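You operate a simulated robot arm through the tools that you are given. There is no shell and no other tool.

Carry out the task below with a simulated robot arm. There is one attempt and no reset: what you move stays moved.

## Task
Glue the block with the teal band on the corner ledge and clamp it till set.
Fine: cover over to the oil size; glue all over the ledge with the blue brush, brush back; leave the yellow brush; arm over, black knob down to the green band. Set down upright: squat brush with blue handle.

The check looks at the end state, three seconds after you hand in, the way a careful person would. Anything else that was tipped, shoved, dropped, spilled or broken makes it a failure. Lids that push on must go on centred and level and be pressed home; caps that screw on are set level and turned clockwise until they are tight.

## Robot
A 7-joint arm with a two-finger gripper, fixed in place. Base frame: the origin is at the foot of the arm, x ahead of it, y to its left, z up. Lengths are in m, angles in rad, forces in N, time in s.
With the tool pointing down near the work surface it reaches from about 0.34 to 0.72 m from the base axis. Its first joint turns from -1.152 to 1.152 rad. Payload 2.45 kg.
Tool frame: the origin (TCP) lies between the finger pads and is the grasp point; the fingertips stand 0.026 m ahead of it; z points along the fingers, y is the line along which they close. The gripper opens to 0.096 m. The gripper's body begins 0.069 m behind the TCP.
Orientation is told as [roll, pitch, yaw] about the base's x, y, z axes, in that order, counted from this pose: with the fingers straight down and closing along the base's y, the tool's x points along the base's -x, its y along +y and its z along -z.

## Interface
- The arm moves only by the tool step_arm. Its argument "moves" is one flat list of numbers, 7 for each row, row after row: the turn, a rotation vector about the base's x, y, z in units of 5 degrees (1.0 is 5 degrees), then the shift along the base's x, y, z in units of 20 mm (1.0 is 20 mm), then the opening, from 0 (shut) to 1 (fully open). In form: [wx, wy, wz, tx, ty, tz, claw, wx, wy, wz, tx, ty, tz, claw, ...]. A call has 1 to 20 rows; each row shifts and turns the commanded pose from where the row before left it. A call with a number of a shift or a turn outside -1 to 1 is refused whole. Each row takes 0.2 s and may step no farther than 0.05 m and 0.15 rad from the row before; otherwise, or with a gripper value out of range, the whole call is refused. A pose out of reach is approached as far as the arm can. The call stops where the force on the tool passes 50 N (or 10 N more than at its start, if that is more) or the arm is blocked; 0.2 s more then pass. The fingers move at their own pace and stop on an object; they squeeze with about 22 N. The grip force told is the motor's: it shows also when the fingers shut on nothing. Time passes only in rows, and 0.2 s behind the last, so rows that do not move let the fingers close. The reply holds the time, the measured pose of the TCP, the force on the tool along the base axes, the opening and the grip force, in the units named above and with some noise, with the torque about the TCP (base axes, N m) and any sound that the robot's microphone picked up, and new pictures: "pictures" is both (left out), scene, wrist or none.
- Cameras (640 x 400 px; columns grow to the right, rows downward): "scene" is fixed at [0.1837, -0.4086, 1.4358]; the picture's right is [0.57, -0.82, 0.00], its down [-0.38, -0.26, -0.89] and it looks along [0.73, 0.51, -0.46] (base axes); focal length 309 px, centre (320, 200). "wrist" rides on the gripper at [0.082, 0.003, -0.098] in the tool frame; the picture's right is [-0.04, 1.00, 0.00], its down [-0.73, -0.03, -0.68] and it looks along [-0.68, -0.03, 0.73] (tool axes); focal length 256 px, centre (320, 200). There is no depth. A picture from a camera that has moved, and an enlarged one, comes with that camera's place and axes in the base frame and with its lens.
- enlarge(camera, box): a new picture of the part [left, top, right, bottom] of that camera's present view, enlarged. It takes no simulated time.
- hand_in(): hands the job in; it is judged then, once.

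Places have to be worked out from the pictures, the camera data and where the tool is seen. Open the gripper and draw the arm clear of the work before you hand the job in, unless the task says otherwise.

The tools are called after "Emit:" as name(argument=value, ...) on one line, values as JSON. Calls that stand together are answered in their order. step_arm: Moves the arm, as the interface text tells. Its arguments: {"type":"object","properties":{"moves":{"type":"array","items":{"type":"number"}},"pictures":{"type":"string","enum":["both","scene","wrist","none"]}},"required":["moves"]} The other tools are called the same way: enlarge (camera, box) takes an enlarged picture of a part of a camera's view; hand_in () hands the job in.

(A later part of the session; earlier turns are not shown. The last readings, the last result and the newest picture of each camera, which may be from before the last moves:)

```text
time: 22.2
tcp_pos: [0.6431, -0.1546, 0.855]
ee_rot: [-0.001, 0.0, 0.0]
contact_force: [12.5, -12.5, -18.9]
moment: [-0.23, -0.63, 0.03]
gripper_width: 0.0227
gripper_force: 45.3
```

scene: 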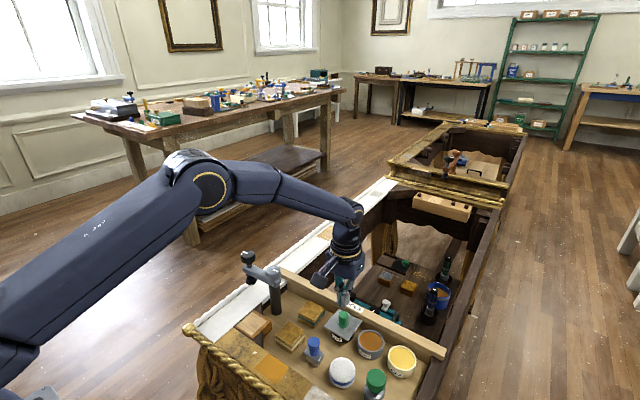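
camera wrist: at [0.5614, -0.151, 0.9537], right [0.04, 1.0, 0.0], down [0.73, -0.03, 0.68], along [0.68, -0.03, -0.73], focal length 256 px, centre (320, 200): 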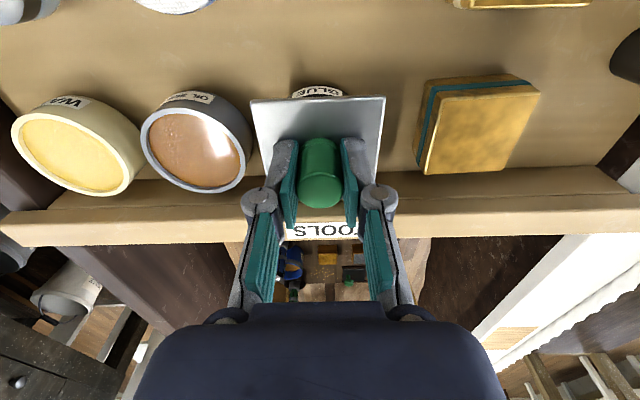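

I continue to null the side loads and raise the pull step by step.

Emit:
step_arm(moves=[0, 0, 0, 0.07, -0.08, 0.05, 0], pictures="none")

Emit:
step_arm(moves=[0, 0, 0, 0.03, -0.03, 0.03, 0], pictures="none")

Emit:
step_arm(moves=[0, 0, 0, 0, 0, 0.03, 0], pictures="wrist")

```text
time: 22.6
tcp_pos: [0.6435, -0.1532, 0.8561]
ee_rot: [0.003, 0.006, 0.002]
contact_force: [5.6, -5.6, -31.6]
moment: [-0.27, -0.82, 0.03]
gripper_width: 0.0226
gripper_force: 45.6
```

```text
time: 23.0
tcp_pos: [0.6436, -0.1546, 0.8569]
ee_rot: [0.006, 0.009, 0.001]
contact_force: [2.8, -1.3, -37.5]
moment: [-0.14, -0.34, -0.01]
gripper_width: 0.0227
gripper_force: 45.1
```

```text
time: 23.4
tcp_pos: [0.6434, -0.1549, 0.8565]
ee_rot: [0.002, 0.01, 0.003]
contact_force: [-1.1, 1.2, -35.3]
moment: [0.08, 0.15, 0.07]
gripper_width: 0.0225
gripper_force: 45.1
camera wrist: at [0.5628, -0.1528, 0.9551], right [0.04, 1.0, 0.0], down [0.74, -0.03, 0.67], along [0.67, -0.02, -0.74], focal length 256 px, centre (320, 200)
```

wrist: 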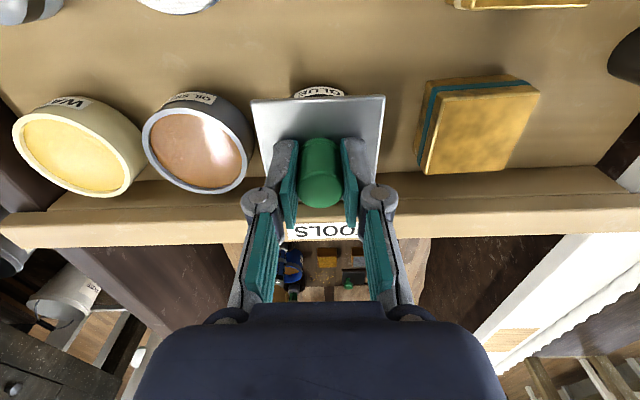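

A clean 35–38 N axial pull does not free it, and that is my friction limit. I take the pull off and test a twist from this deeper grip, in small steps with torque readings.

Emit:
step_arm(moves=[0, 0, 0, 0, 0, -0.14, 0, 0, 0, 0, 0, 0, 0, 0], pictures="none")

Emit:
step_arm(moves=[0, 0, 0.5, 0, 0, 0, 0], pictures="none")

Emit:
step_arm(moves=[0, 0, 0.5, 0, 0, 0, 0], pictures="none")

Emit:
step_arm(moves=[0, 0, 0.5, 0, 0, 0, 0], pictures="wrist")

Emit:
enlarge(camera="scene", box=[310, 290, 390, 350])

```text
time: 24.0
tcp_pos: [0.6422, -0.1577, 0.8573]
ee_rot: [0.002, 0.007, 0.001]
contact_force: [-16.2, 0.8, -14.1]
moment: [0.03, 1.11, 0.19]
gripper_width: 0.0229
gripper_force: 45.2
```

```text
time: 24.4
tcp_pos: [0.6435, -0.1572, 0.8556]
ee_rot: [0.002, 0.005, 0.045]
contact_force: [-16.1, -0.9, -17.8]
moment: [-0.08, 0.39, -0.25]
gripper_width: 0.0226
gripper_force: 45.1
```

```text
time: 24.8
tcp_pos: [0.645, -0.1568, 0.8562]
ee_rot: [0.002, 0.005, 0.09]
contact_force: [-13.9, -0.8, -18.6]
moment: [-0.12, 0.55, -0.2]
gripper_width: 0.0221
gripper_force: 44.6
```

```text
time: 25.2
tcp_pos: [0.6446, -0.1563, 0.8559]
ee_rot: [0.003, 0.004, 0.131]
contact_force: [-10.8, 0.3, -20.5]
moment: [-0.08, 0.35, -0.14]
gripper_width: 0.0226
gripper_force: 44.9
camera wrist: at [0.5637, -0.1642, 0.9544], right [-0.09, 1.0, 0.0], down [0.73, 0.07, 0.68], along [0.67, 0.06, -0.74], focal length 256 px, centre (320, 200)
```

wrist: 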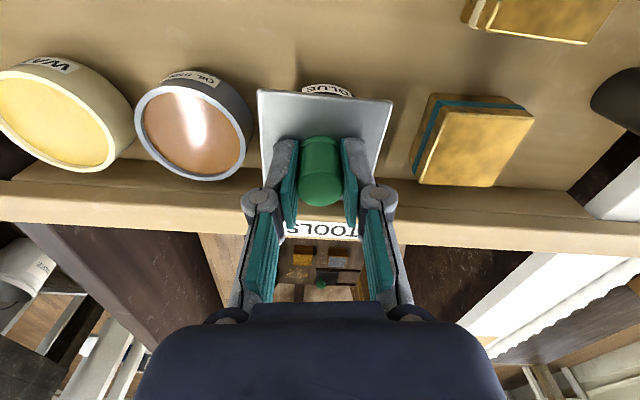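

```text
6.67 times, centred on (350, 320) of scene
camera zoom: at [0.1839, -0.4087, 1.4357], right [0.57, -0.82, 0.0], down [-0.38, -0.26, -0.89], along [0.73, 0.51, -0.46], focal length 2057 px, centre (120, -600)
```

zoom: 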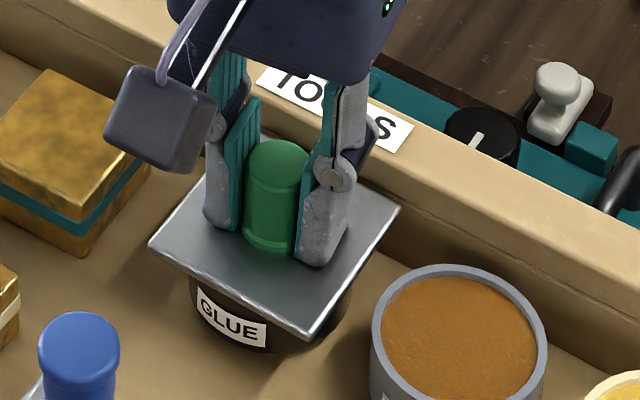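

The knob slips again at about 0.25 N·m. I next try rocking: pull taken off, twist brought back, then a small roll side to side to see whether the plate lifts at one edge.

Emit:
step_arm(moves=[0, 0, 0, 0.1, 0, -0.1, 0, 0, 0, -0.5, 0, 0, 0, 0, 0, 0, -0.5, 0, 0, 0, 0, 0, 0, -0.5, 0, 0, 0, 0], pictures="none")

Emit:
step_arm(moves=[0.4, 0, 0, 0, 0, 0, 0], pictures="none")

Emit:
step_arm(moves=[0.4, 0, 0, 0, 0, 0, 0], pictures="wrist")

Emit:
enlarge(camera="scene", box=[310, 290, 390, 350])

```text
time: 26.2
tcp_pos: [0.6463, -0.1559, 0.8568]
ee_rot: [0.002, 0.003, 0.001]
contact_force: [-19.1, 0.5, -0.9]
moment: [-0.07, 0.58, 0.22]
gripper_width: 0.0223
gripper_force: 45.6
```

```text
time: 26.6
tcp_pos: [0.6471, -0.1579, 0.8576]
ee_rot: [0.035, 0.004, 0.0]
contact_force: [-22.5, 0.3, 0.7]
moment: [-1.77, 0.3, -0.09]
gripper_width: 0.0225
gripper_force: 44.6
```

```text
time: 27.0
tcp_pos: [0.6471, -0.1563, 0.8557]
ee_rot: [0.069, 0.002, 0.002]
contact_force: [-24.9, 0.2, 6.6]
moment: [-1.97, 0.3, -0.21]
gripper_width: 0.0235
gripper_force: 44.9
camera wrist: at [0.5653, -0.1612, 0.9549], right [0.04, 1.0, 0.07], down [0.74, -0.08, 0.67], along [0.68, 0.02, -0.74], focal length 256 px, centre (320, 200)
```

wrist: 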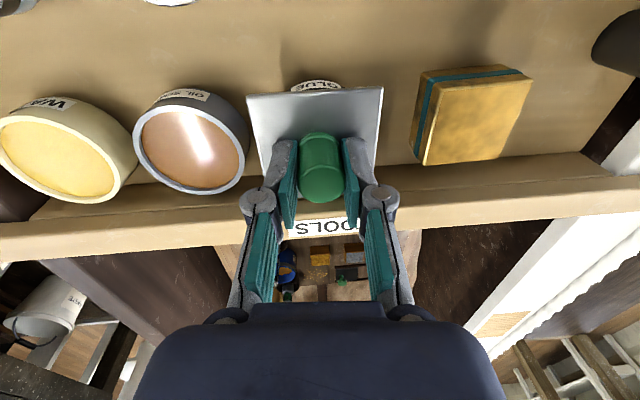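

```text
6.67 times, centred on (350, 320) of scene
camera zoom: at [0.183, -0.4085, 1.4359], right [0.57, -0.82, 0.0], down [-0.38, -0.26, -0.89], along [0.73, 0.51, -0.46], focal length 2057 px, centre (120, -600)
```

zoom: 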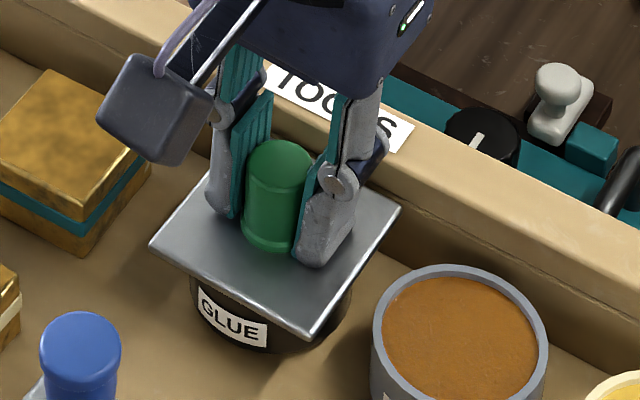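

Even 2 N·m of rocking doesn't shift it, so the cover behaves as seized rather than just tight. I undo the roll, null all side loads, and then apply a pure twist with no pull to get the most torque the knob can take.

Emit:
step_arm(moves=[-0.4, 0, 0, -0.05, 0, 0, 0, -0.4, 0, 0, -0.05, 0, 0, 0, 0, 0, 0, 0, 0, 0, 0], pictures="none")

Emit:
step_arm(moves=[0, 0, 0, 0, 0, 0, 0], pictures="wrist")

```text
time: 27.8
tcp_pos: [0.646, -0.155, 0.856]
ee_rot: [0.001, -0.004, 0.003]
contact_force: [-6.5, 1.1, 8.1]
moment: [0.18, 0.47, 0.05]
gripper_width: 0.0225
gripper_force: 45.1
```

```text
time: 28.2
tcp_pos: [0.6469, -0.1567, 0.8581]
ee_rot: [0.001, -0.003, 0.0]
contact_force: [-3.0, 0.8, 9.4]
moment: [0.06, 0.1, 0.01]
gripper_width: 0.0228
gripper_force: 44.8
camera wrist: at [0.5647, -0.1537, 0.9538], right [0.04, 1.0, 0.0], down [0.73, -0.03, 0.68], along [0.68, -0.03, -0.73], focal length 256 px, centre (320, 200)
```

wrist: 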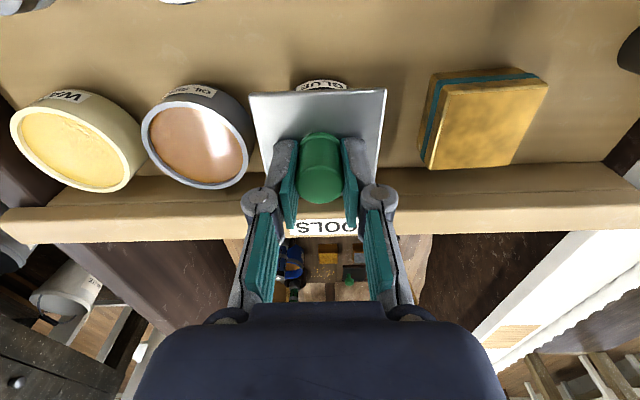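

Side loads are nearly nil. I lift 1 mm to remove the press, then twist counter-clockwise in fine steps.

Emit:
step_arm(moves=[0, 0, 0.2, 0, 0, 0.04, 0], pictures="none")

Emit:
step_arm(moves=[0, 0, 0.3, 0, 0, 0, 0], pictures="none")

Emit:
step_arm(moves=[0, 0, 0.3, 0, 0, 0, 0], pictures="none")

Emit:
step_arm(moves=[0, 0, 0.5, 0, 0, 0, 0], pictures="wrist")

Emit:
enlarge(camera="scene", box=[310, 290, 390, 350])

```text
time: 28.6
tcp_pos: [0.6467, -0.1562, 0.8559]
ee_rot: [0.001, -0.002, 0.021]
contact_force: [2.6, -0.4, 1.8]
moment: [-0.02, -0.36, -0.27]
gripper_width: 0.0227
gripper_force: 45.6
```

```text
time: 29.0
tcp_pos: [0.6462, -0.1576, 0.8568]
ee_rot: [-0.002, -0.002, 0.046]
contact_force: [4.6, 0.1, -2.2]
moment: [0.04, -0.56, -0.2]
gripper_width: 0.0226
gripper_force: 45.0
```

```text
time: 29.4
tcp_pos: [0.6464, -0.1562, 0.8561]
ee_rot: [0.001, 0.001, 0.072]
contact_force: [9.4, 0.1, -6.1]
moment: [0.03, -0.3, -0.18]
gripper_width: 0.0225
gripper_force: 45.3
```

```text
time: 29.8
tcp_pos: [0.645, -0.1558, 0.8565]
ee_rot: [0.0, 0.0, 0.115]
contact_force: [11.5, 0.2, -12.3]
moment: [0.01, -0.51, -0.18]
gripper_width: 0.0227
gripper_force: 44.6
camera wrist: at [0.5644, -0.1628, 0.9541], right [-0.08, 1.0, 0.0], down [0.73, 0.06, 0.68], along [0.68, 0.05, -0.73], focal length 256 px, centre (320, 200)
```

wrist: 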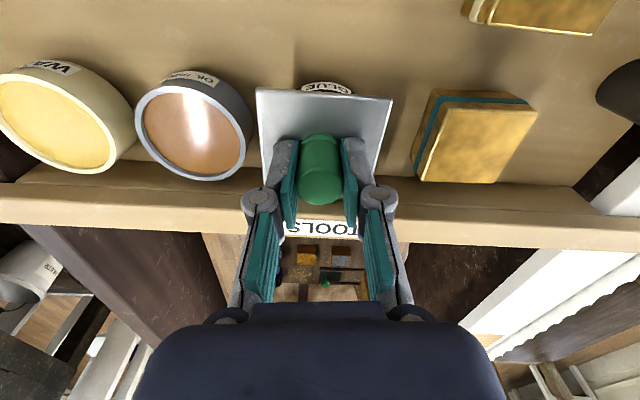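

```text
6.67 times, centred on (350, 320) of scene
camera zoom: at [0.1842, -0.4086, 1.4357], right [0.57, -0.82, 0.0], down [-0.38, -0.26, -0.89], along [0.73, 0.51, -0.46], focal length 2057 px, centre (120, -600)
```

zoom: 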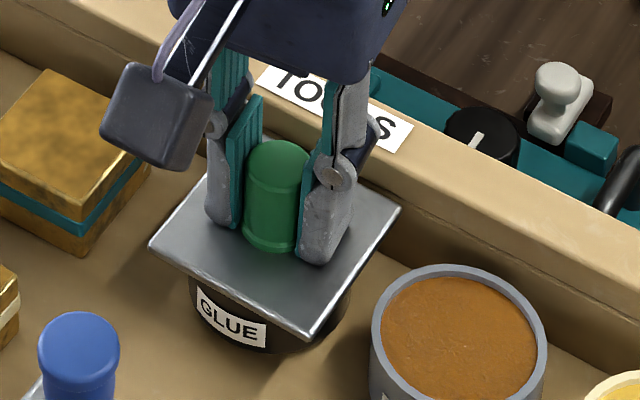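

The knob's twist limit is about 0.25 N·m and the cover does not turn. The square plate gives better leverage: I'll release, close the fingers, and push on the plate's free edge near its front corner (on the teal-block side) to break it loose. First I release and rise.

Emit:
step_arm(moves=[0, 0, 0, 0, 0, 0, 0.5, 0, 0, 0, 0, 0, 0, 0.5, 0, 0, -0.6, 0, 0, 1, 0.5, 0, 0, -0.7, 0, 0, 1, 0.5, 0, 0, 0, 0, 0, 1, 0, 0, 0, 0, -0.6, 1, 0, 0, 0, 0, 0, -0.6, 1, 0, 0, 0, 0, 0, 0, 0, 0, 0], pictures="both")

Emit:
enlarge(camera="wrist", box=[200, 30, 440, 170])

Emit:
enlarge(camera="scene", box=[310, 290, 390, 350])

```text
time: 31.6
tcp_pos: [0.6199, -0.1187, 0.9172]
ee_rot: [0.001, -0.001, 0.001]
contact_force: [0.2, -0.6, 0.2]
moment: [0.0, 0.01, 0.02]
gripper_width: 0.0
gripper_force: 22.3
camera wrist: at [0.5389, -0.1152, 1.015], right [0.04, 1.0, 0.0], down [0.73, -0.03, 0.68], along [0.68, -0.03, -0.73], focal length 256 px, centre (320, 200)
```

scene: 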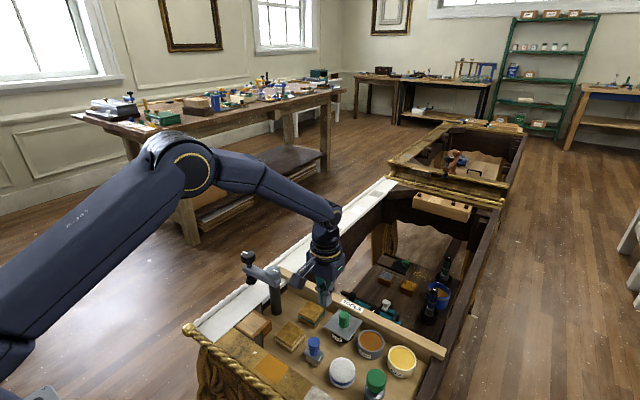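
wrist: 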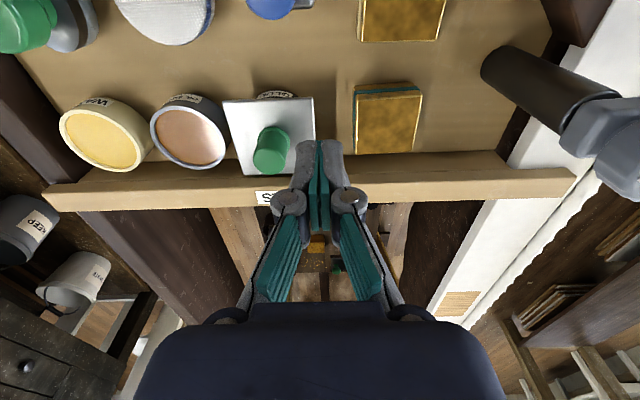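

```text
2.67 times, centred on (320, 100) of wrist
camera zoom: at [0.5389, -0.1152, 1.015], right [0.04, 1.0, 0.0], down [0.73, -0.03, 0.68], along [0.68, -0.03, -0.73], focal length 683 px, centre (320, 467)
```

zoom: 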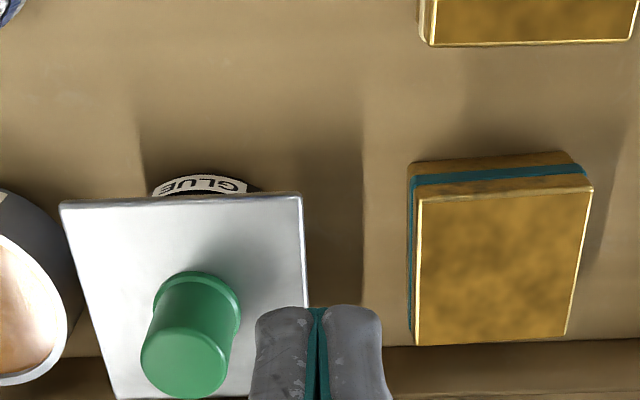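

```text
6.67 times, centred on (350, 320) of scene
camera zoom: at [0.1837, -0.4086, 1.4358], right [0.57, -0.82, 0.0], down [-0.38, -0.26, -0.89], along [0.73, 0.51, -0.46], focal length 2057 px, centre (120, -600)
```

zoom: 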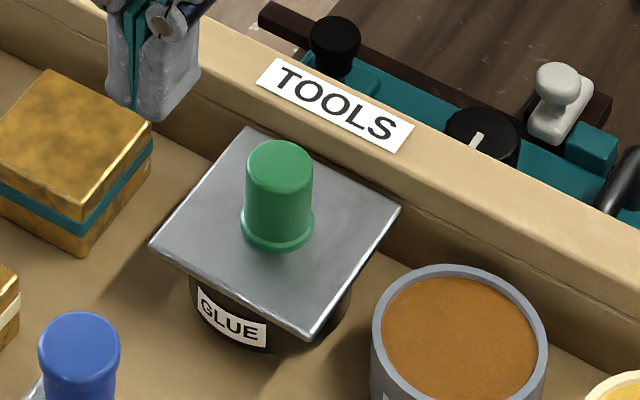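

The plate's front edge is at x≈0.611 with y from -0.190 to -0.124, and the teal block's near side is at y≈-0.092. I lower the closed fingers into the gap beside the plate's front corner at (0.612, -0.109).

Emit:
step_arm(moves=[0, 0, 0, -0.4, 0.485, 0, 0, 0, 0, 0, 0, 0, -1, 0, 0, 0, 0, 0, 0, -1, 0, 0, 0, 0, 0, 0, -0.5, 0], pictures="both")

Emit:
enlarge(camera="wrist", box=[200, 50, 440, 210])

Emit:
enlarge(camera="scene", box=[300, 280, 380, 340])

```text
time: 32.6
tcp_pos: [0.613, -0.1067, 0.8663]
ee_rot: [0.0, 0.0, 0.002]
contact_force: [-0.6, -0.2, -0.3]
moment: [-0.01, 0.02, 0.01]
gripper_width: 0.0
gripper_force: 21.9
camera wrist: at [0.5313, -0.1037, 0.9649], right [0.04, 1.0, 0.0], down [0.73, -0.03, 0.68], along [0.68, -0.03, -0.73], focal length 256 px, centre (320, 200)
```

scene: 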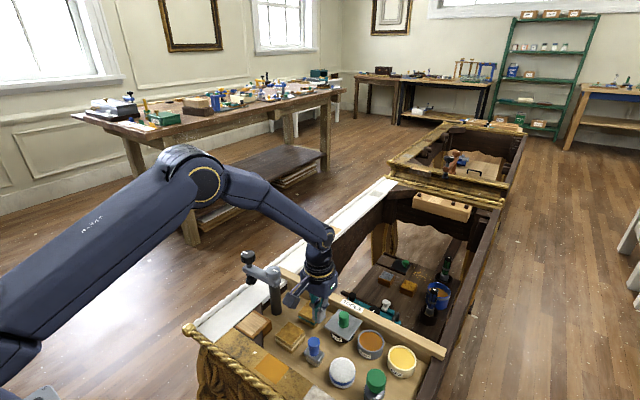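
wrist: 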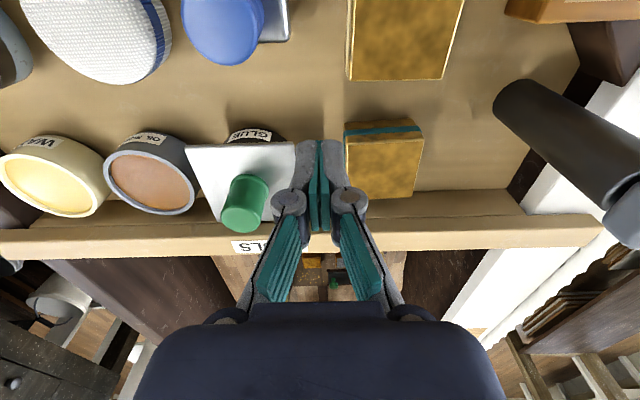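

```text
2.50 times, centred on (320, 130) of wrist
camera zoom: at [0.5313, -0.1037, 0.9649], right [0.04, 1.0, 0.0], down [0.73, -0.03, 0.68], along [0.68, -0.03, -0.73], focal length 640 px, centre (320, 375)
```

zoom: 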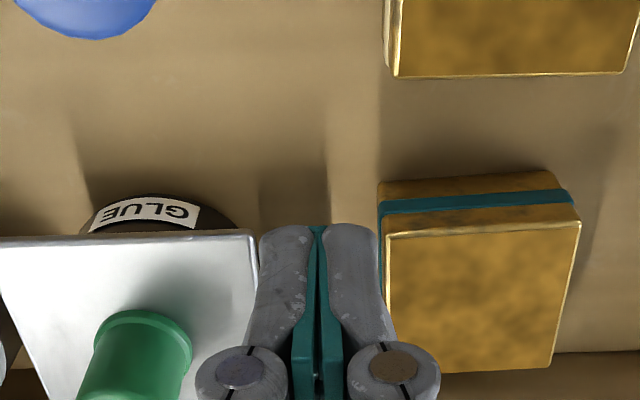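

```text
6.67 times, centred on (340, 310) of scene
camera zoom: at [0.1837, -0.4086, 1.4358], right [0.57, -0.82, 0.0], down [-0.38, -0.26, -0.89], along [0.73, 0.51, -0.46], focal length 2057 px, centre (187, -533)
```

zoom: 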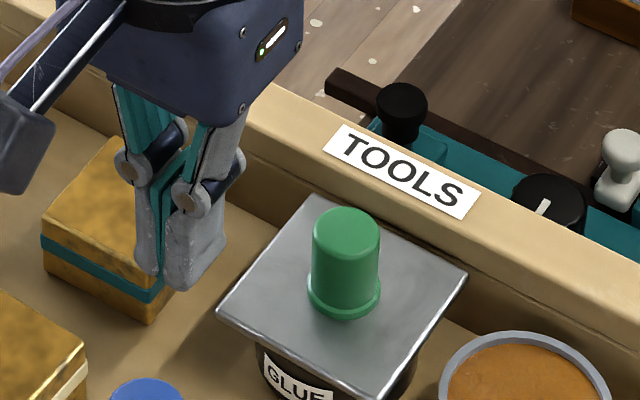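

The closed fingertips are about 26 mm wide in y here and fit the gap. I shift 2 mm toward the plate and lower until the tips are just below the plate's level.

Emit:
step_arm(moves=[0, 0, 0, 0, -0.1, 0, 0, 0, 0, 0, 0, 0, -0.5, 0, 0, 0, 0, 0, 0, -0.5, 0], pictures="wrist")

Emit:
enlarge(camera="wrist", box=[200, 50, 440, 210])

Emit:
enlarge(camera="scene", box=[300, 280, 380, 340])

```text
time: 33.4
tcp_pos: [0.6129, -0.1098, 0.8468]
ee_rot: [0.0, -0.001, 0.001]
contact_force: [-0.2, 0.1, 0.8]
moment: [-0.01, -0.01, 0.0]
gripper_width: 0.0
gripper_force: 21.5
camera wrist: at [0.5316, -0.1062, 0.9451], right [0.04, 1.0, 0.0], down [0.73, -0.03, 0.68], along [0.68, -0.03, -0.73], focal length 256 px, centre (320, 200)
```

wrist: 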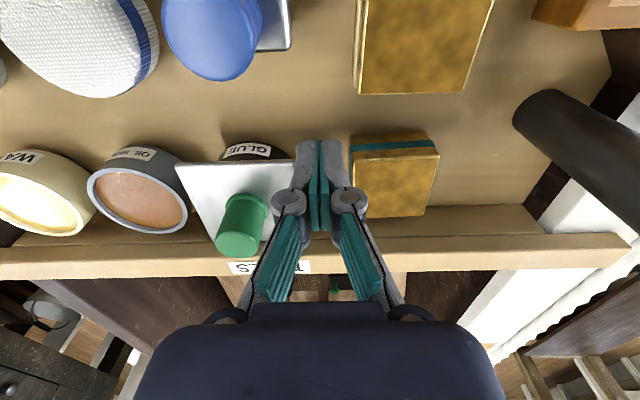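

```text
2.50 times, centred on (320, 130) of wrist
camera zoom: at [0.5316, -0.1062, 0.9451], right [0.04, 1.0, 0.0], down [0.73, -0.03, 0.68], along [0.68, -0.03, -0.73], focal length 640 px, centre (320, 375)
```

zoom: 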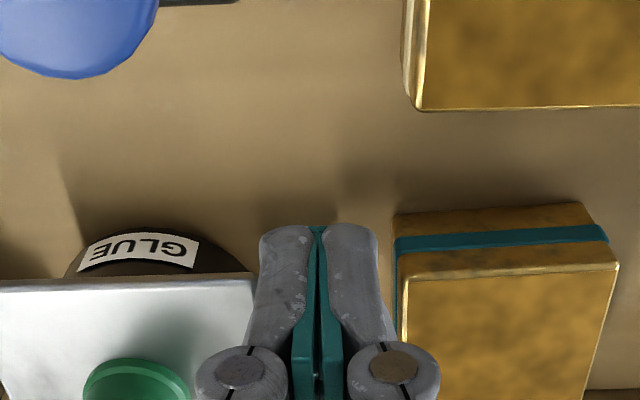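

```text
6.67 times, centred on (340, 310) of scene
camera zoom: at [0.1837, -0.4086, 1.4358], right [0.57, -0.82, 0.0], down [-0.38, -0.26, -0.89], along [0.73, 0.51, -0.46], focal length 2057 px, centre (187, -533)
```

zoom: 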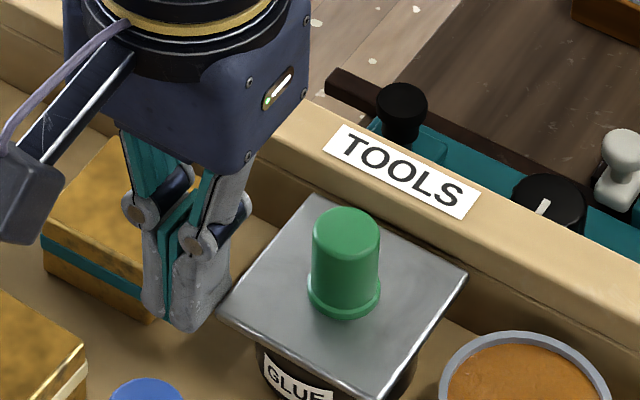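

The fingers are beside the plate's front corner with no contact. I push toward -y in 1 mm steps with force readings.

Emit:
step_arm(moves=[0, 0, 0, 0, -0.08, 0, 0], pictures="none")

Emit:
step_arm(moves=[0, 0, 0, 0, -0.05, 0, 0], pictures="none")

Emit:
step_arm(moves=[0, 0, 0, 0, -0.05, 0, 0], pictures="none")

Emit:
step_arm(moves=[0, 0, 0, 0, -0.05, 0, 0], pictures="wrist")

```text
time: 33.8
tcp_pos: [0.6135, -0.1113, 0.8475]
ee_rot: [0.001, 0.0, -0.001]
contact_force: [0.8, -0.2, 0.2]
moment: [0.0, -0.01, 0.04]
gripper_width: 0.0
gripper_force: 21.7
```

```text
time: 34.2
tcp_pos: [0.6146, -0.1111, 0.8467]
ee_rot: [-0.001, -0.001, 0.0]
contact_force: [-0.8, 1.4, 0.9]
moment: [0.03, -0.02, -0.03]
gripper_width: 0.0
gripper_force: 21.8
```

```text
time: 34.6
tcp_pos: [0.6134, -0.1127, 0.8464]
ee_rot: [0.0, 0.001, 0.001]
contact_force: [-0.5, 1.3, -0.3]
moment: [0.06, -0.01, 0.01]
gripper_width: 0.0001
gripper_force: 22.2
```

```text
time: 35.0
tcp_pos: [0.6139, -0.1141, 0.8464]
ee_rot: [-0.001, 0.0, 0.002]
contact_force: [-0.3, 0.9, 0.4]
moment: [0.0, 0.02, 0.02]
gripper_width: 0.0
gripper_force: 22.1
camera wrist: at [0.5322, -0.1112, 0.9449], right [0.04, 1.0, 0.0], down [0.73, -0.03, 0.68], along [0.68, -0.03, -0.73], focal length 256 px, centre (320, 200)
```

wrist: 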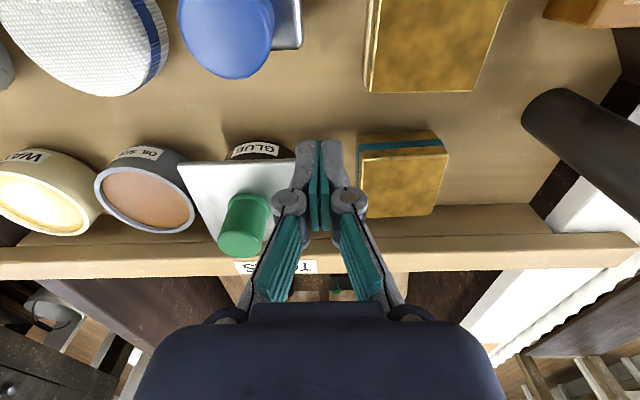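

Only about 1 N so far, so contact is slight or absent. I keep going in 1 mm steps.

Emit:
step_arm(moves=[0, 0, 0, 0, -0.05, 0, 0], pictures="none")

Emit:
step_arm(moves=[0, 0, 0, 0, -0.05, 0, 0], pictures="none")

Emit:
step_arm(moves=[0, 0, 0, 0, -0.05, 0, 0], pictures="wrist")

Emit:
enlarge(camera="scene", box=[310, 290, 390, 350])

```text
time: 35.4
tcp_pos: [0.6136, -0.115, 0.8477]
ee_rot: [0.001, 0.0, -0.001]
contact_force: [0.5, 0.2, 0.0]
moment: [0.02, 0.04, -0.03]
gripper_width: 0.0
gripper_force: 22.2
```

```text
time: 35.8
tcp_pos: [0.6136, -0.1159, 0.8466]
ee_rot: [-0.001, -0.001, 0.001]
contact_force: [0.4, 0.8, -0.1]
moment: [0.01, 0.0, -0.03]
gripper_width: 0.0
gripper_force: 22.6
```

```text
time: 36.2
tcp_pos: [0.6129, -0.1171, 0.8458]
ee_rot: [-0.001, 0.0, 0.002]
contact_force: [0.4, 1.3, 0.2]
moment: [0.02, -0.03, 0.0]
gripper_width: 0.0
gripper_force: 22.4
camera wrist: at [0.5317, -0.1136, 0.944], right [0.04, 1.0, 0.0], down [0.73, -0.03, 0.68], along [0.68, -0.03, -0.73], focal length 256 px, centre (320, 200)
```

wrist: 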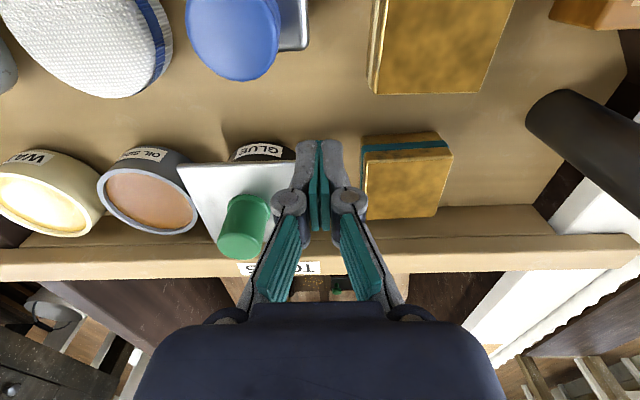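

```text
6.67 times, centred on (350, 320) of scene
camera zoom: at [0.1837, -0.4086, 1.4358], right [0.57, -0.82, 0.0], down [-0.38, -0.26, -0.89], along [0.73, 0.51, -0.46], focal length 2057 px, centre (120, -600)
```

zoom: 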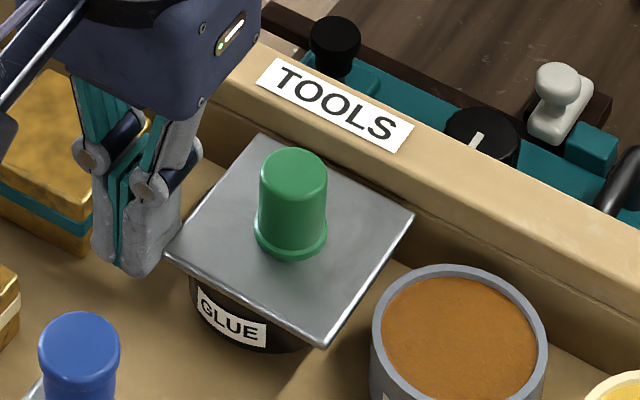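

The cover slid about 5 mm in -y under only ~1 N. It is a sliding cover: free along y and held in every other direction, so "cover over to the oil size" means sliding it across. I back off and go up, to take the knob and slide it.

Emit:
step_arm(moves=[0, 0, 0, 0, 0.15, 0, 0, 0, 0, 0, 0, 0, 1, 0, 0, 0, 0, 0, 0, 1, 0.3, 0, 0, 0, 0.75, -0.75, 1, 0.5, 0, 0, 0, 0.75, -0.75, 0.5, 0.5, 0, 0, 0, 0, -0.75, 0, 0.5], pictures="wrist")

Emit:
enlarge(camera="wrist", box=[180, 40, 420, 190])

Emit:
enlarge(camera="scene", box=[310, 290, 410, 370])

```text
time: 37.6
tcp_pos: [0.644, -0.1593, 0.916]
ee_rot: [-0.002, 0.0, 0.001]
contact_force: [-0.3, 0.0, 0.4]
moment: [-0.03, 0.01, 0.04]
gripper_width: 0.048
gripper_force: 0.0
camera wrist: at [0.562, -0.1569, 1.0149], right [0.04, 1.0, 0.0], down [0.73, -0.03, 0.68], along [0.68, -0.03, -0.73], focal length 256 px, centre (320, 200)
```

wrist: 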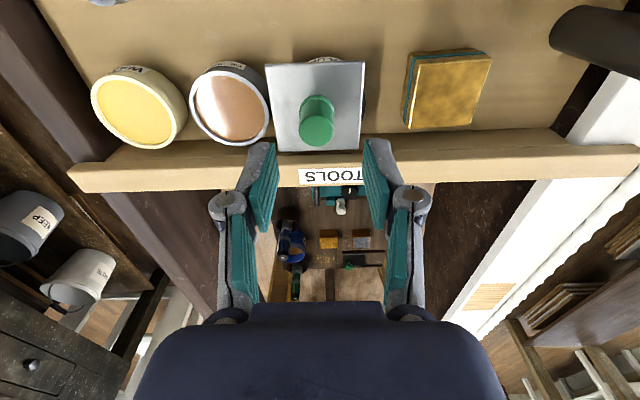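

```text
2.67 times, centred on (300, 115) of wrist
camera zoom: at [0.562, -0.1569, 1.0149], right [0.04, 1.0, 0.0], down [0.73, -0.03, 0.68], along [0.68, -0.03, -0.73], focal length 683 px, centre (373, 427)
```

zoom: 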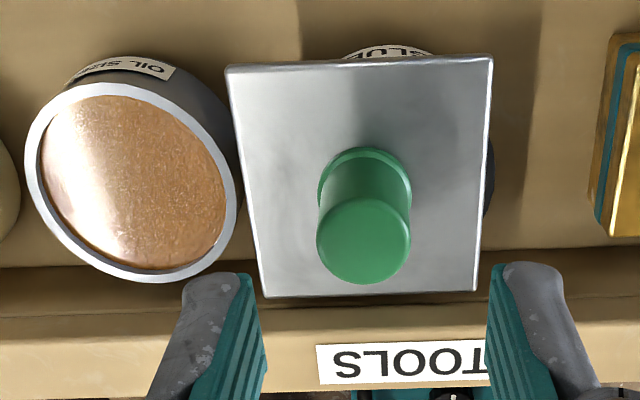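

```text
5.00 times, centred on (360, 330) of scene
camera zoom: at [0.1837, -0.4086, 1.4358], right [0.57, -0.82, 0.0], down [-0.38, -0.26, -0.89], along [0.73, 0.51, -0.46], focal length 1543 px, centre (120, -450)
```

zoom: 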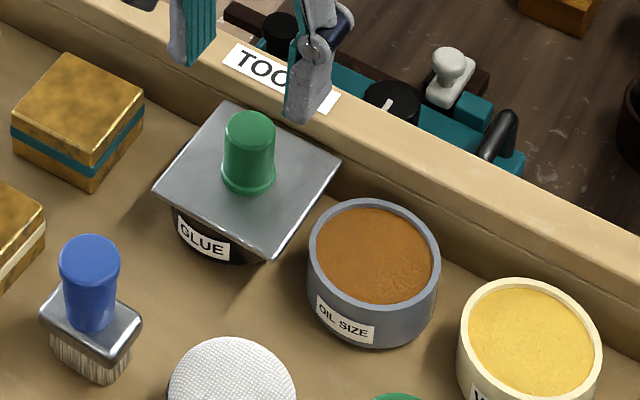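

The knob is now at about (0.6445, -0.163). I descend onto it to TCP z≈0.858, close, and check the side loads.

Emit:
step_arm(moves=[0, 0, 0, 0.03, -0.18, -0.9, 0.5, 0, 0, 0, 0, 0, -1, 0.5, 0, 0, 0, 0, 0, -1, 0.5, 0, 0, 0, 0, 0, 0, 0.5, 0, 0, 0, 0, 0, 0, 0, 0, 0, 0, 0, 0, 0, 0, 0, 0, 0, 0, 0, 0, 0], pictures="wrist")

```text
time: 39.2
tcp_pos: [0.6445, -0.1631, 0.8596]
ee_rot: [0.0, -0.001, 0.001]
contact_force: [1.1, 0.1, -2.8]
moment: [-0.02, -0.11, -0.04]
gripper_width: 0.023
gripper_force: 41.3
camera wrist: at [0.5637, -0.1595, 0.9559], right [0.04, 1.0, 0.0], down [0.73, -0.03, 0.68], along [0.68, -0.03, -0.73], focal length 256 px, centre (320, 200)
```

wrist: 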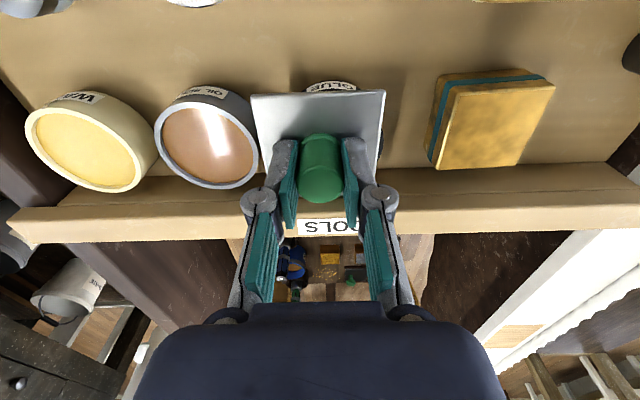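

The grip is clean with almost no side load. I slide along -y in 3 mm steps and watch the force.

Emit:
step_arm(moves=[0, 0, 0, 0, -0.15, 0, 0, 0, 0, 0, 0, -0.15, 0, 0], pictures="none")

Emit:
step_arm(moves=[0, 0, 0, 0, -0.15, 0, 0, 0, 0, 0, 0, -0.15, 0, 0, 0, 0, 0, 0, -0.15, 0, 0], pictures="wrist")

Emit:
enlarge(camera="scene", box=[310, 290, 410, 370])

```text
time: 39.8
tcp_pos: [0.6447, -0.1687, 0.8579]
ee_rot: [0.0, -0.002, -0.001]
contact_force: [5.6, 0.7, -1.3]
moment: [0.06, 0.04, 0.06]
gripper_width: 0.0229
gripper_force: 45.4
```

```text
time: 40.6
tcp_pos: [0.6445, -0.1769, 0.8582]
ee_rot: [0.0, 0.0, 0.001]
contact_force: [9.6, 0.7, -10.8]
moment: [-0.01, -0.3, -0.05]
gripper_width: 0.023
gripper_force: 45.2
camera wrist: at [0.5636, -0.1742, 0.9559], right [0.04, 1.0, 0.0], down [0.73, -0.03, 0.68], along [0.68, -0.03, -0.73], focal length 256 px, centre (320, 200)
```

wrist: 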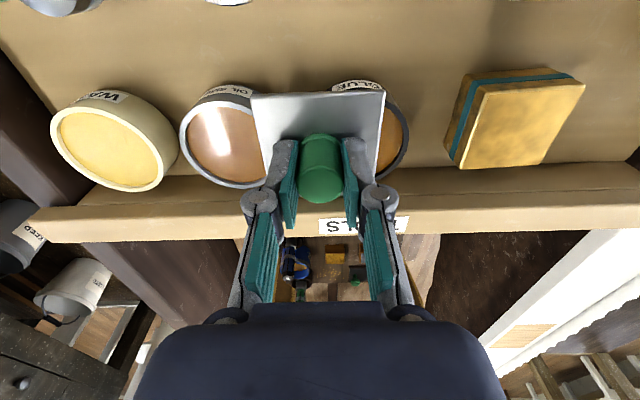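

```text
5.00 times, centred on (360, 330) of scene
camera zoom: at [0.1842, -0.4086, 1.4357], right [0.57, -0.82, 0.0], down [-0.38, -0.26, -0.89], along [0.73, 0.51, -0.46], focal length 1543 px, centre (120, -450)
```

zoom: 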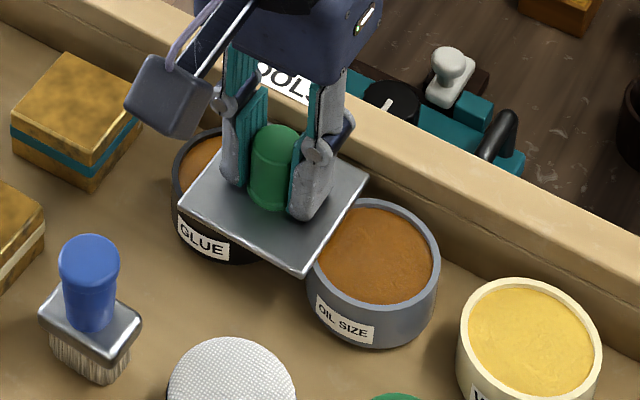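

The cover slides and the glue is being uncovered. Side loads are creeping up (+10 N in x, -11 N in z), so I trim the command as I continue.

Emit:
step_arm(moves=[0, 0, 0, 0.04, -0.15, -0.04, 0, 0, 0, 0, 0.02, -0.15, 0, 0], pictures="none")

Emit:
step_arm(moves=[0, 0, 0, 0.02, -0.15, -0.01, 0, 0, 0, 0, 0, -0.15, 0, 0], pictures="none")

```text
time: 41.2
tcp_pos: [0.6446, -0.1843, 0.8584]
ee_rot: [0.0, 0.001, -0.001]
contact_force: [-2.5, 0.3, 2.8]
moment: [0.01, -0.02, 0.0]
gripper_width: 0.0228
gripper_force: 44.8
```

```text
time: 41.8
tcp_pos: [0.6451, -0.1913, 0.858]
ee_rot: [-0.002, 0.001, 0.0]
contact_force: [-10.9, -0.2, 21.3]
moment: [0.04, 1.04, 0.0]
gripper_width: 0.0229
gripper_force: 44.9
```

Now it presses down a bit (21 N). I trim back up and -x, then carry on.

Emit:
step_arm(moves=[0, 0, 0, -0.04, 0, 0.07, 0], pictures="none")

Emit:
step_arm(moves=[0, 0, 0, 0, -0.15, 0, 0, 0, 0, 0, 0, -0.15, 0, 0], pictures="none")

Emit:
step_arm(moves=[0, 0, 0, 0, -0.15, 0, 0, 0, 0, 0, 0, -0.15, 0, 0], pictures="both")

Emit:
enlarge(camera="scene", box=[310, 290, 410, 370])

```text
time: 42.2
tcp_pos: [0.6452, -0.1892, 0.8593]
ee_rot: [0.002, -0.002, 0.001]
contact_force: [-2.5, -0.2, 6.9]
moment: [-0.14, 0.31, -0.02]
gripper_width: 0.0232
gripper_force: 45.1
```

```text
time: 42.8
tcp_pos: [0.6454, -0.1944, 0.858]
ee_rot: [0.002, -0.003, 0.002]
contact_force: [7.1, 1.3, -3.7]
moment: [0.03, -0.68, -0.01]
gripper_width: 0.0231
gripper_force: 44.8
```

```text
time: 43.4
tcp_pos: [0.6448, -0.2009, 0.8587]
ee_rot: [-0.001, 0.0, 0.003]
contact_force: [10.5, 0.0, -13.9]
moment: [0.02, -0.42, -0.04]
gripper_width: 0.0231
gripper_force: 45.2
camera wrist: at [0.5637, -0.198, 0.9559], right [0.04, 1.0, 0.0], down [0.73, -0.03, 0.68], along [0.68, -0.03, -0.73], focal length 256 px, centre (320, 200)
```

scene: 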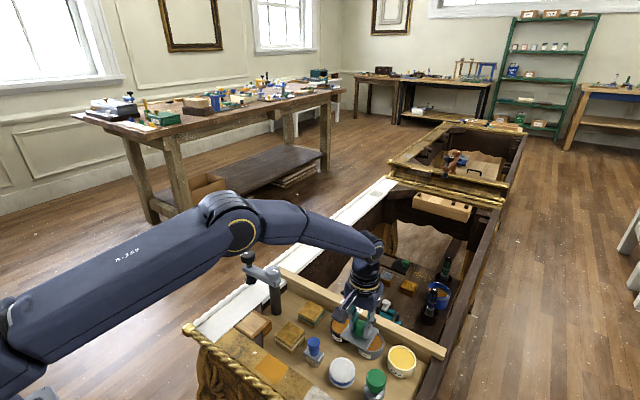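
wrist: 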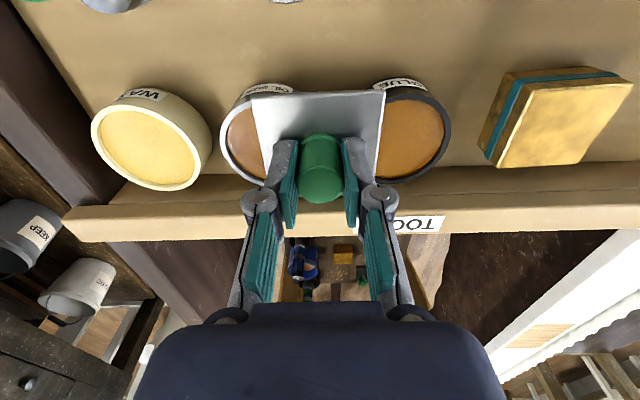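

```text
5.00 times, centred on (360, 330) of scene
camera zoom: at [0.1843, -0.4087, 1.4357], right [0.57, -0.82, 0.0], down [-0.38, -0.26, -0.89], along [0.73, 0.51, -0.46], focal length 1543 px, centre (120, -450)
```

zoom: 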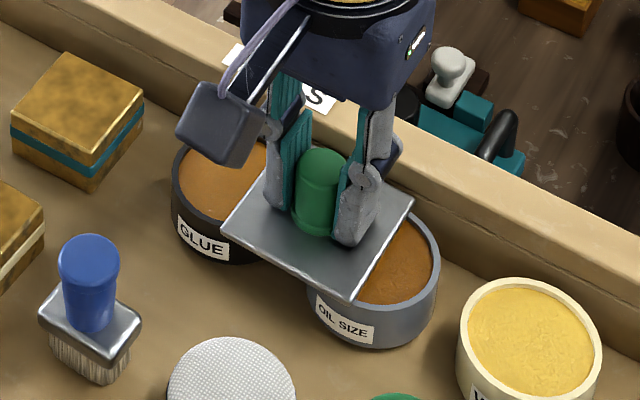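

The cover is midway and both pots are undisturbed. I continue with small trims for the last 29 mm.

Emit:
step_arm(moves=[0, 0, 0, 0.03, -0.15, -0.05, 0, 0, 0, 0, 0.02, -0.15, -0.02, 0], pictures="none")

Emit:
step_arm(moves=[0, 0, 0, 0, -0.15, 0, 0, 0, 0, 0, 0.0, -0.15, 0, 0], pictures="none")

Emit:
step_arm(moves=[0, 0, 0, 0, -0.15, 0, 0, 0, 0, 0, 0.0, -0.15, 0, 0], pictures="wrist")

Emit:
enlarge(camera="scene", box=[310, 290, 410, 370])

```text
time: 44.0
tcp_pos: [0.6453, -0.2096, 0.8576]
ee_rot: [0.0, 0.003, 0.0]
contact_force: [-0.9, 0.1, 0.3]
moment: [0.06, 0.1, -0.02]
gripper_width: 0.0231
gripper_force: 45.8
```

```text
time: 44.6
tcp_pos: [0.6447, -0.2133, 0.858]
ee_rot: [0.0, 0.002, 0.001]
contact_force: [-5.3, 0.3, 5.7]
moment: [0.0, 0.35, 0.02]
gripper_width: 0.0228
gripper_force: 45.2
```

```text
time: 45.2
tcp_pos: [0.6447, -0.2199, 0.8592]
ee_rot: [0.0, 0.004, 0.001]
contact_force: [-16.6, 0.2, 10.2]
moment: [0.03, 0.17, -0.04]
gripper_width: 0.0231
gripper_force: 45.4
camera wrist: at [0.5641, -0.2166, 0.9562], right [0.04, 1.0, 0.0], down [0.74, -0.03, 0.68], along [0.68, -0.03, -0.74], focal length 256 px, centre (320, 200)
```

wrist: 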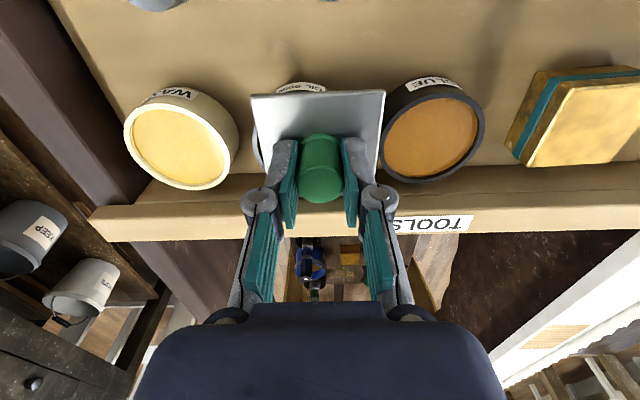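

```text
5.00 times, centred on (360, 330) of scene
camera zoom: at [0.1831, -0.4085, 1.4359], right [0.57, -0.82, 0.0], down [-0.38, -0.26, -0.89], along [0.73, 0.51, -0.46], focal length 1543 px, centre (120, -450)
```

zoom: 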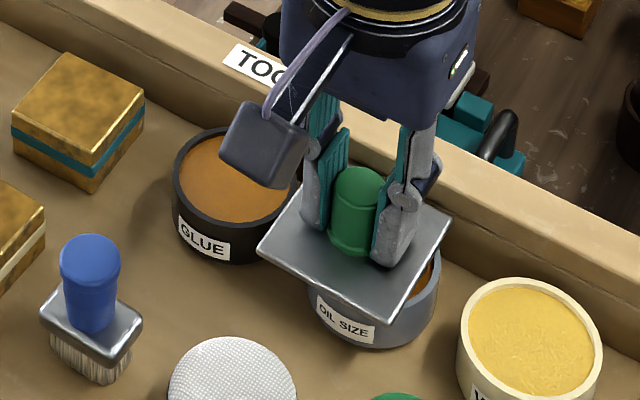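

About 10 mm remain. I trim the side loads and go on, watching for an end stop in y.

Emit:
step_arm(moves=[0, 0, 0, -0.05, -0.1, 0.04, 0, 0, 0, 0, 0, -0.15, 0, 0], pictures="none")

Emit:
step_arm(moves=[0, 0, 0, 0, -0.1, 0, 0], pictures="none")

Emit:
step_arm(moves=[0, 0, 0, 0, -0.1, 0, 0], pictures="wrist")

Emit:
enlarge(camera="scene", box=[310, 290, 410, 370])

```text
time: 45.8
tcp_pos: [0.6453, -0.2239, 0.8584]
ee_rot: [-0.001, 0.0, 0.001]
contact_force: [-9.1, 0.3, 4.3]
moment: [0.02, 0.51, 0.12]
gripper_width: 0.0228
gripper_force: 44.7
```

```text
time: 46.2
tcp_pos: [0.6456, -0.2269, 0.8578]
ee_rot: [0.001, -0.001, 0.001]
contact_force: [-7.5, 0.7, -1.9]
moment: [-0.01, 0.04, -0.02]
gripper_width: 0.0233
gripper_force: 45.1
```

```text
time: 46.6
tcp_pos: [0.6459, -0.2275, 0.8585]
ee_rot: [-0.001, 0.0, 0.0]
contact_force: [-5.4, -0.8, -6.5]
moment: [-0.03, 0.2, -0.01]
gripper_width: 0.023
gripper_force: 44.9
camera wrist: at [0.5638, -0.2254, 0.9559], right [0.04, 1.0, 0.0], down [0.73, -0.03, 0.68], along [0.68, -0.03, -0.73], focal length 256 px, centre (320, 200)
```

wrist: 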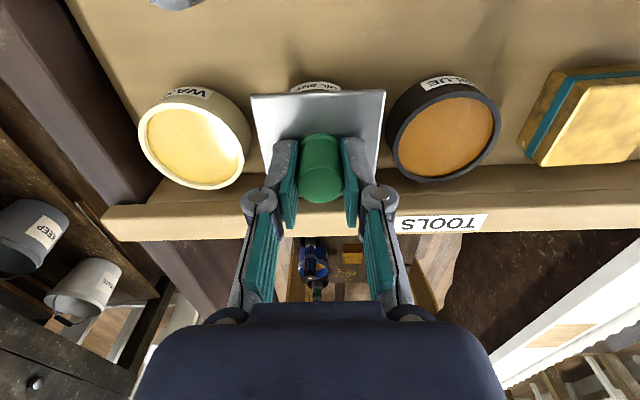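

```text
5.00 times, centred on (360, 330) of scene
camera zoom: at [0.1838, -0.4086, 1.4358], right [0.57, -0.82, 0.0], down [-0.38, -0.26, -0.89], along [0.73, 0.51, -0.46], focal length 1543 px, centre (120, -450)
```

zoom: 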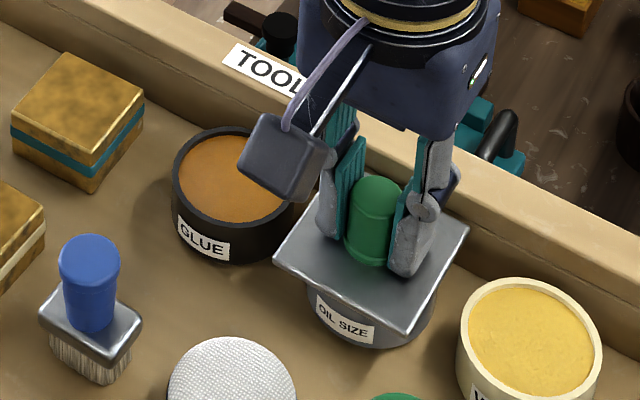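

The cover looks nearly centred over the oil size (knob y≈-0.228, pot centre ≈-0.230). I nudge 1.5 mm more and check for a stop.

Emit:
step_arm(moves=[0, 0, 0, 0, -0.08, 0, 0], pictures="none")

Emit:
step_arm(moves=[0, 0, 0, 0, 0, 0, 0.5, 0, 0, 0, 0, 0, 0, 0.5, 0, 0, 0, 0, 0, 1, 0.5, 0, 0, 0, 0, 0, 1, 0.5, 0, 0, 0, 0, 0, 1, 0.5, 0, 0, 0, 0, 0.5, 1, 0.5], pictures="both")

Emit:
enlarge(camera="wrist", box=[190, 20, 430, 170])

Emit:
enlarge(camera="scene", box=[310, 290, 410, 370])

```text
time: 47.0
tcp_pos: [0.6448, -0.2304, 0.859]
ee_rot: [0.001, 0.001, 0.0]
contact_force: [-2.8, 0.6, -7.6]
moment: [0.01, -0.07, -0.02]
gripper_width: 0.023
gripper_force: 45.1
```

```text
time: 48.4
tcp_pos: [0.6448, -0.2202, 0.9387]
ee_rot: [-0.002, -0.001, 0.002]
contact_force: [0.1, 0.0, -0.4]
moment: [0.0, 0.01, -0.01]
gripper_width: 0.048
gripper_force: 0.0
camera wrist: at [0.5632, -0.217, 1.0362], right [0.04, 1.0, 0.0], down [0.73, -0.03, 0.68], along [0.68, -0.03, -0.73], focal length 256 px, centre (320, 200)
```

scene: 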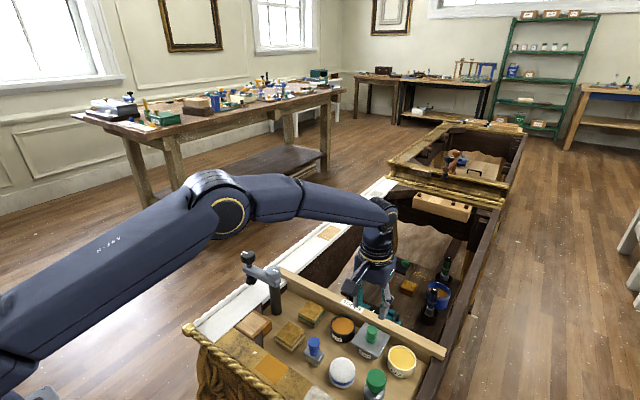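
wrist: 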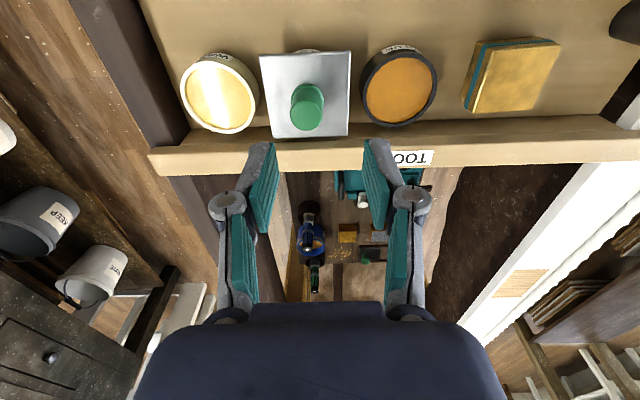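

```text
2.67 times, centred on (310, 95) of wrist
camera zoom: at [0.5632, -0.217, 1.0362], right [0.04, 1.0, 0.0], down [0.73, -0.03, 0.68], along [0.68, -0.03, -0.73], focal length 683 px, centre (347, 480)
```

zoom: 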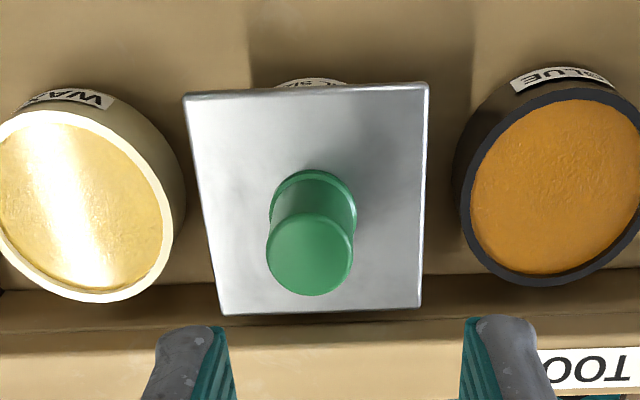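

```text
5.00 times, centred on (360, 330) of scene
camera zoom: at [0.1837, -0.4086, 1.4358], right [0.57, -0.82, 0.0], down [-0.38, -0.26, -0.89], along [0.73, 0.51, -0.46], focal length 1543 px, centre (120, -450)
```

zoom: 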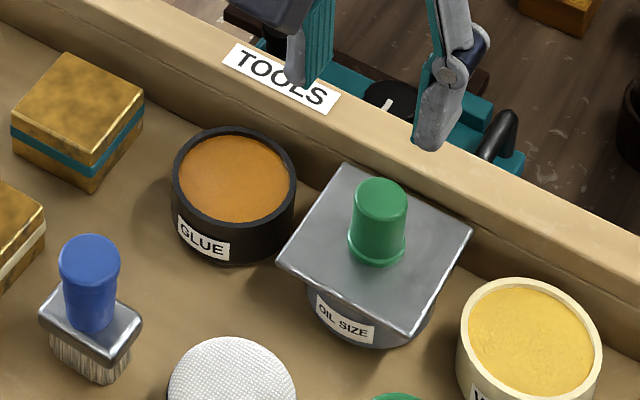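

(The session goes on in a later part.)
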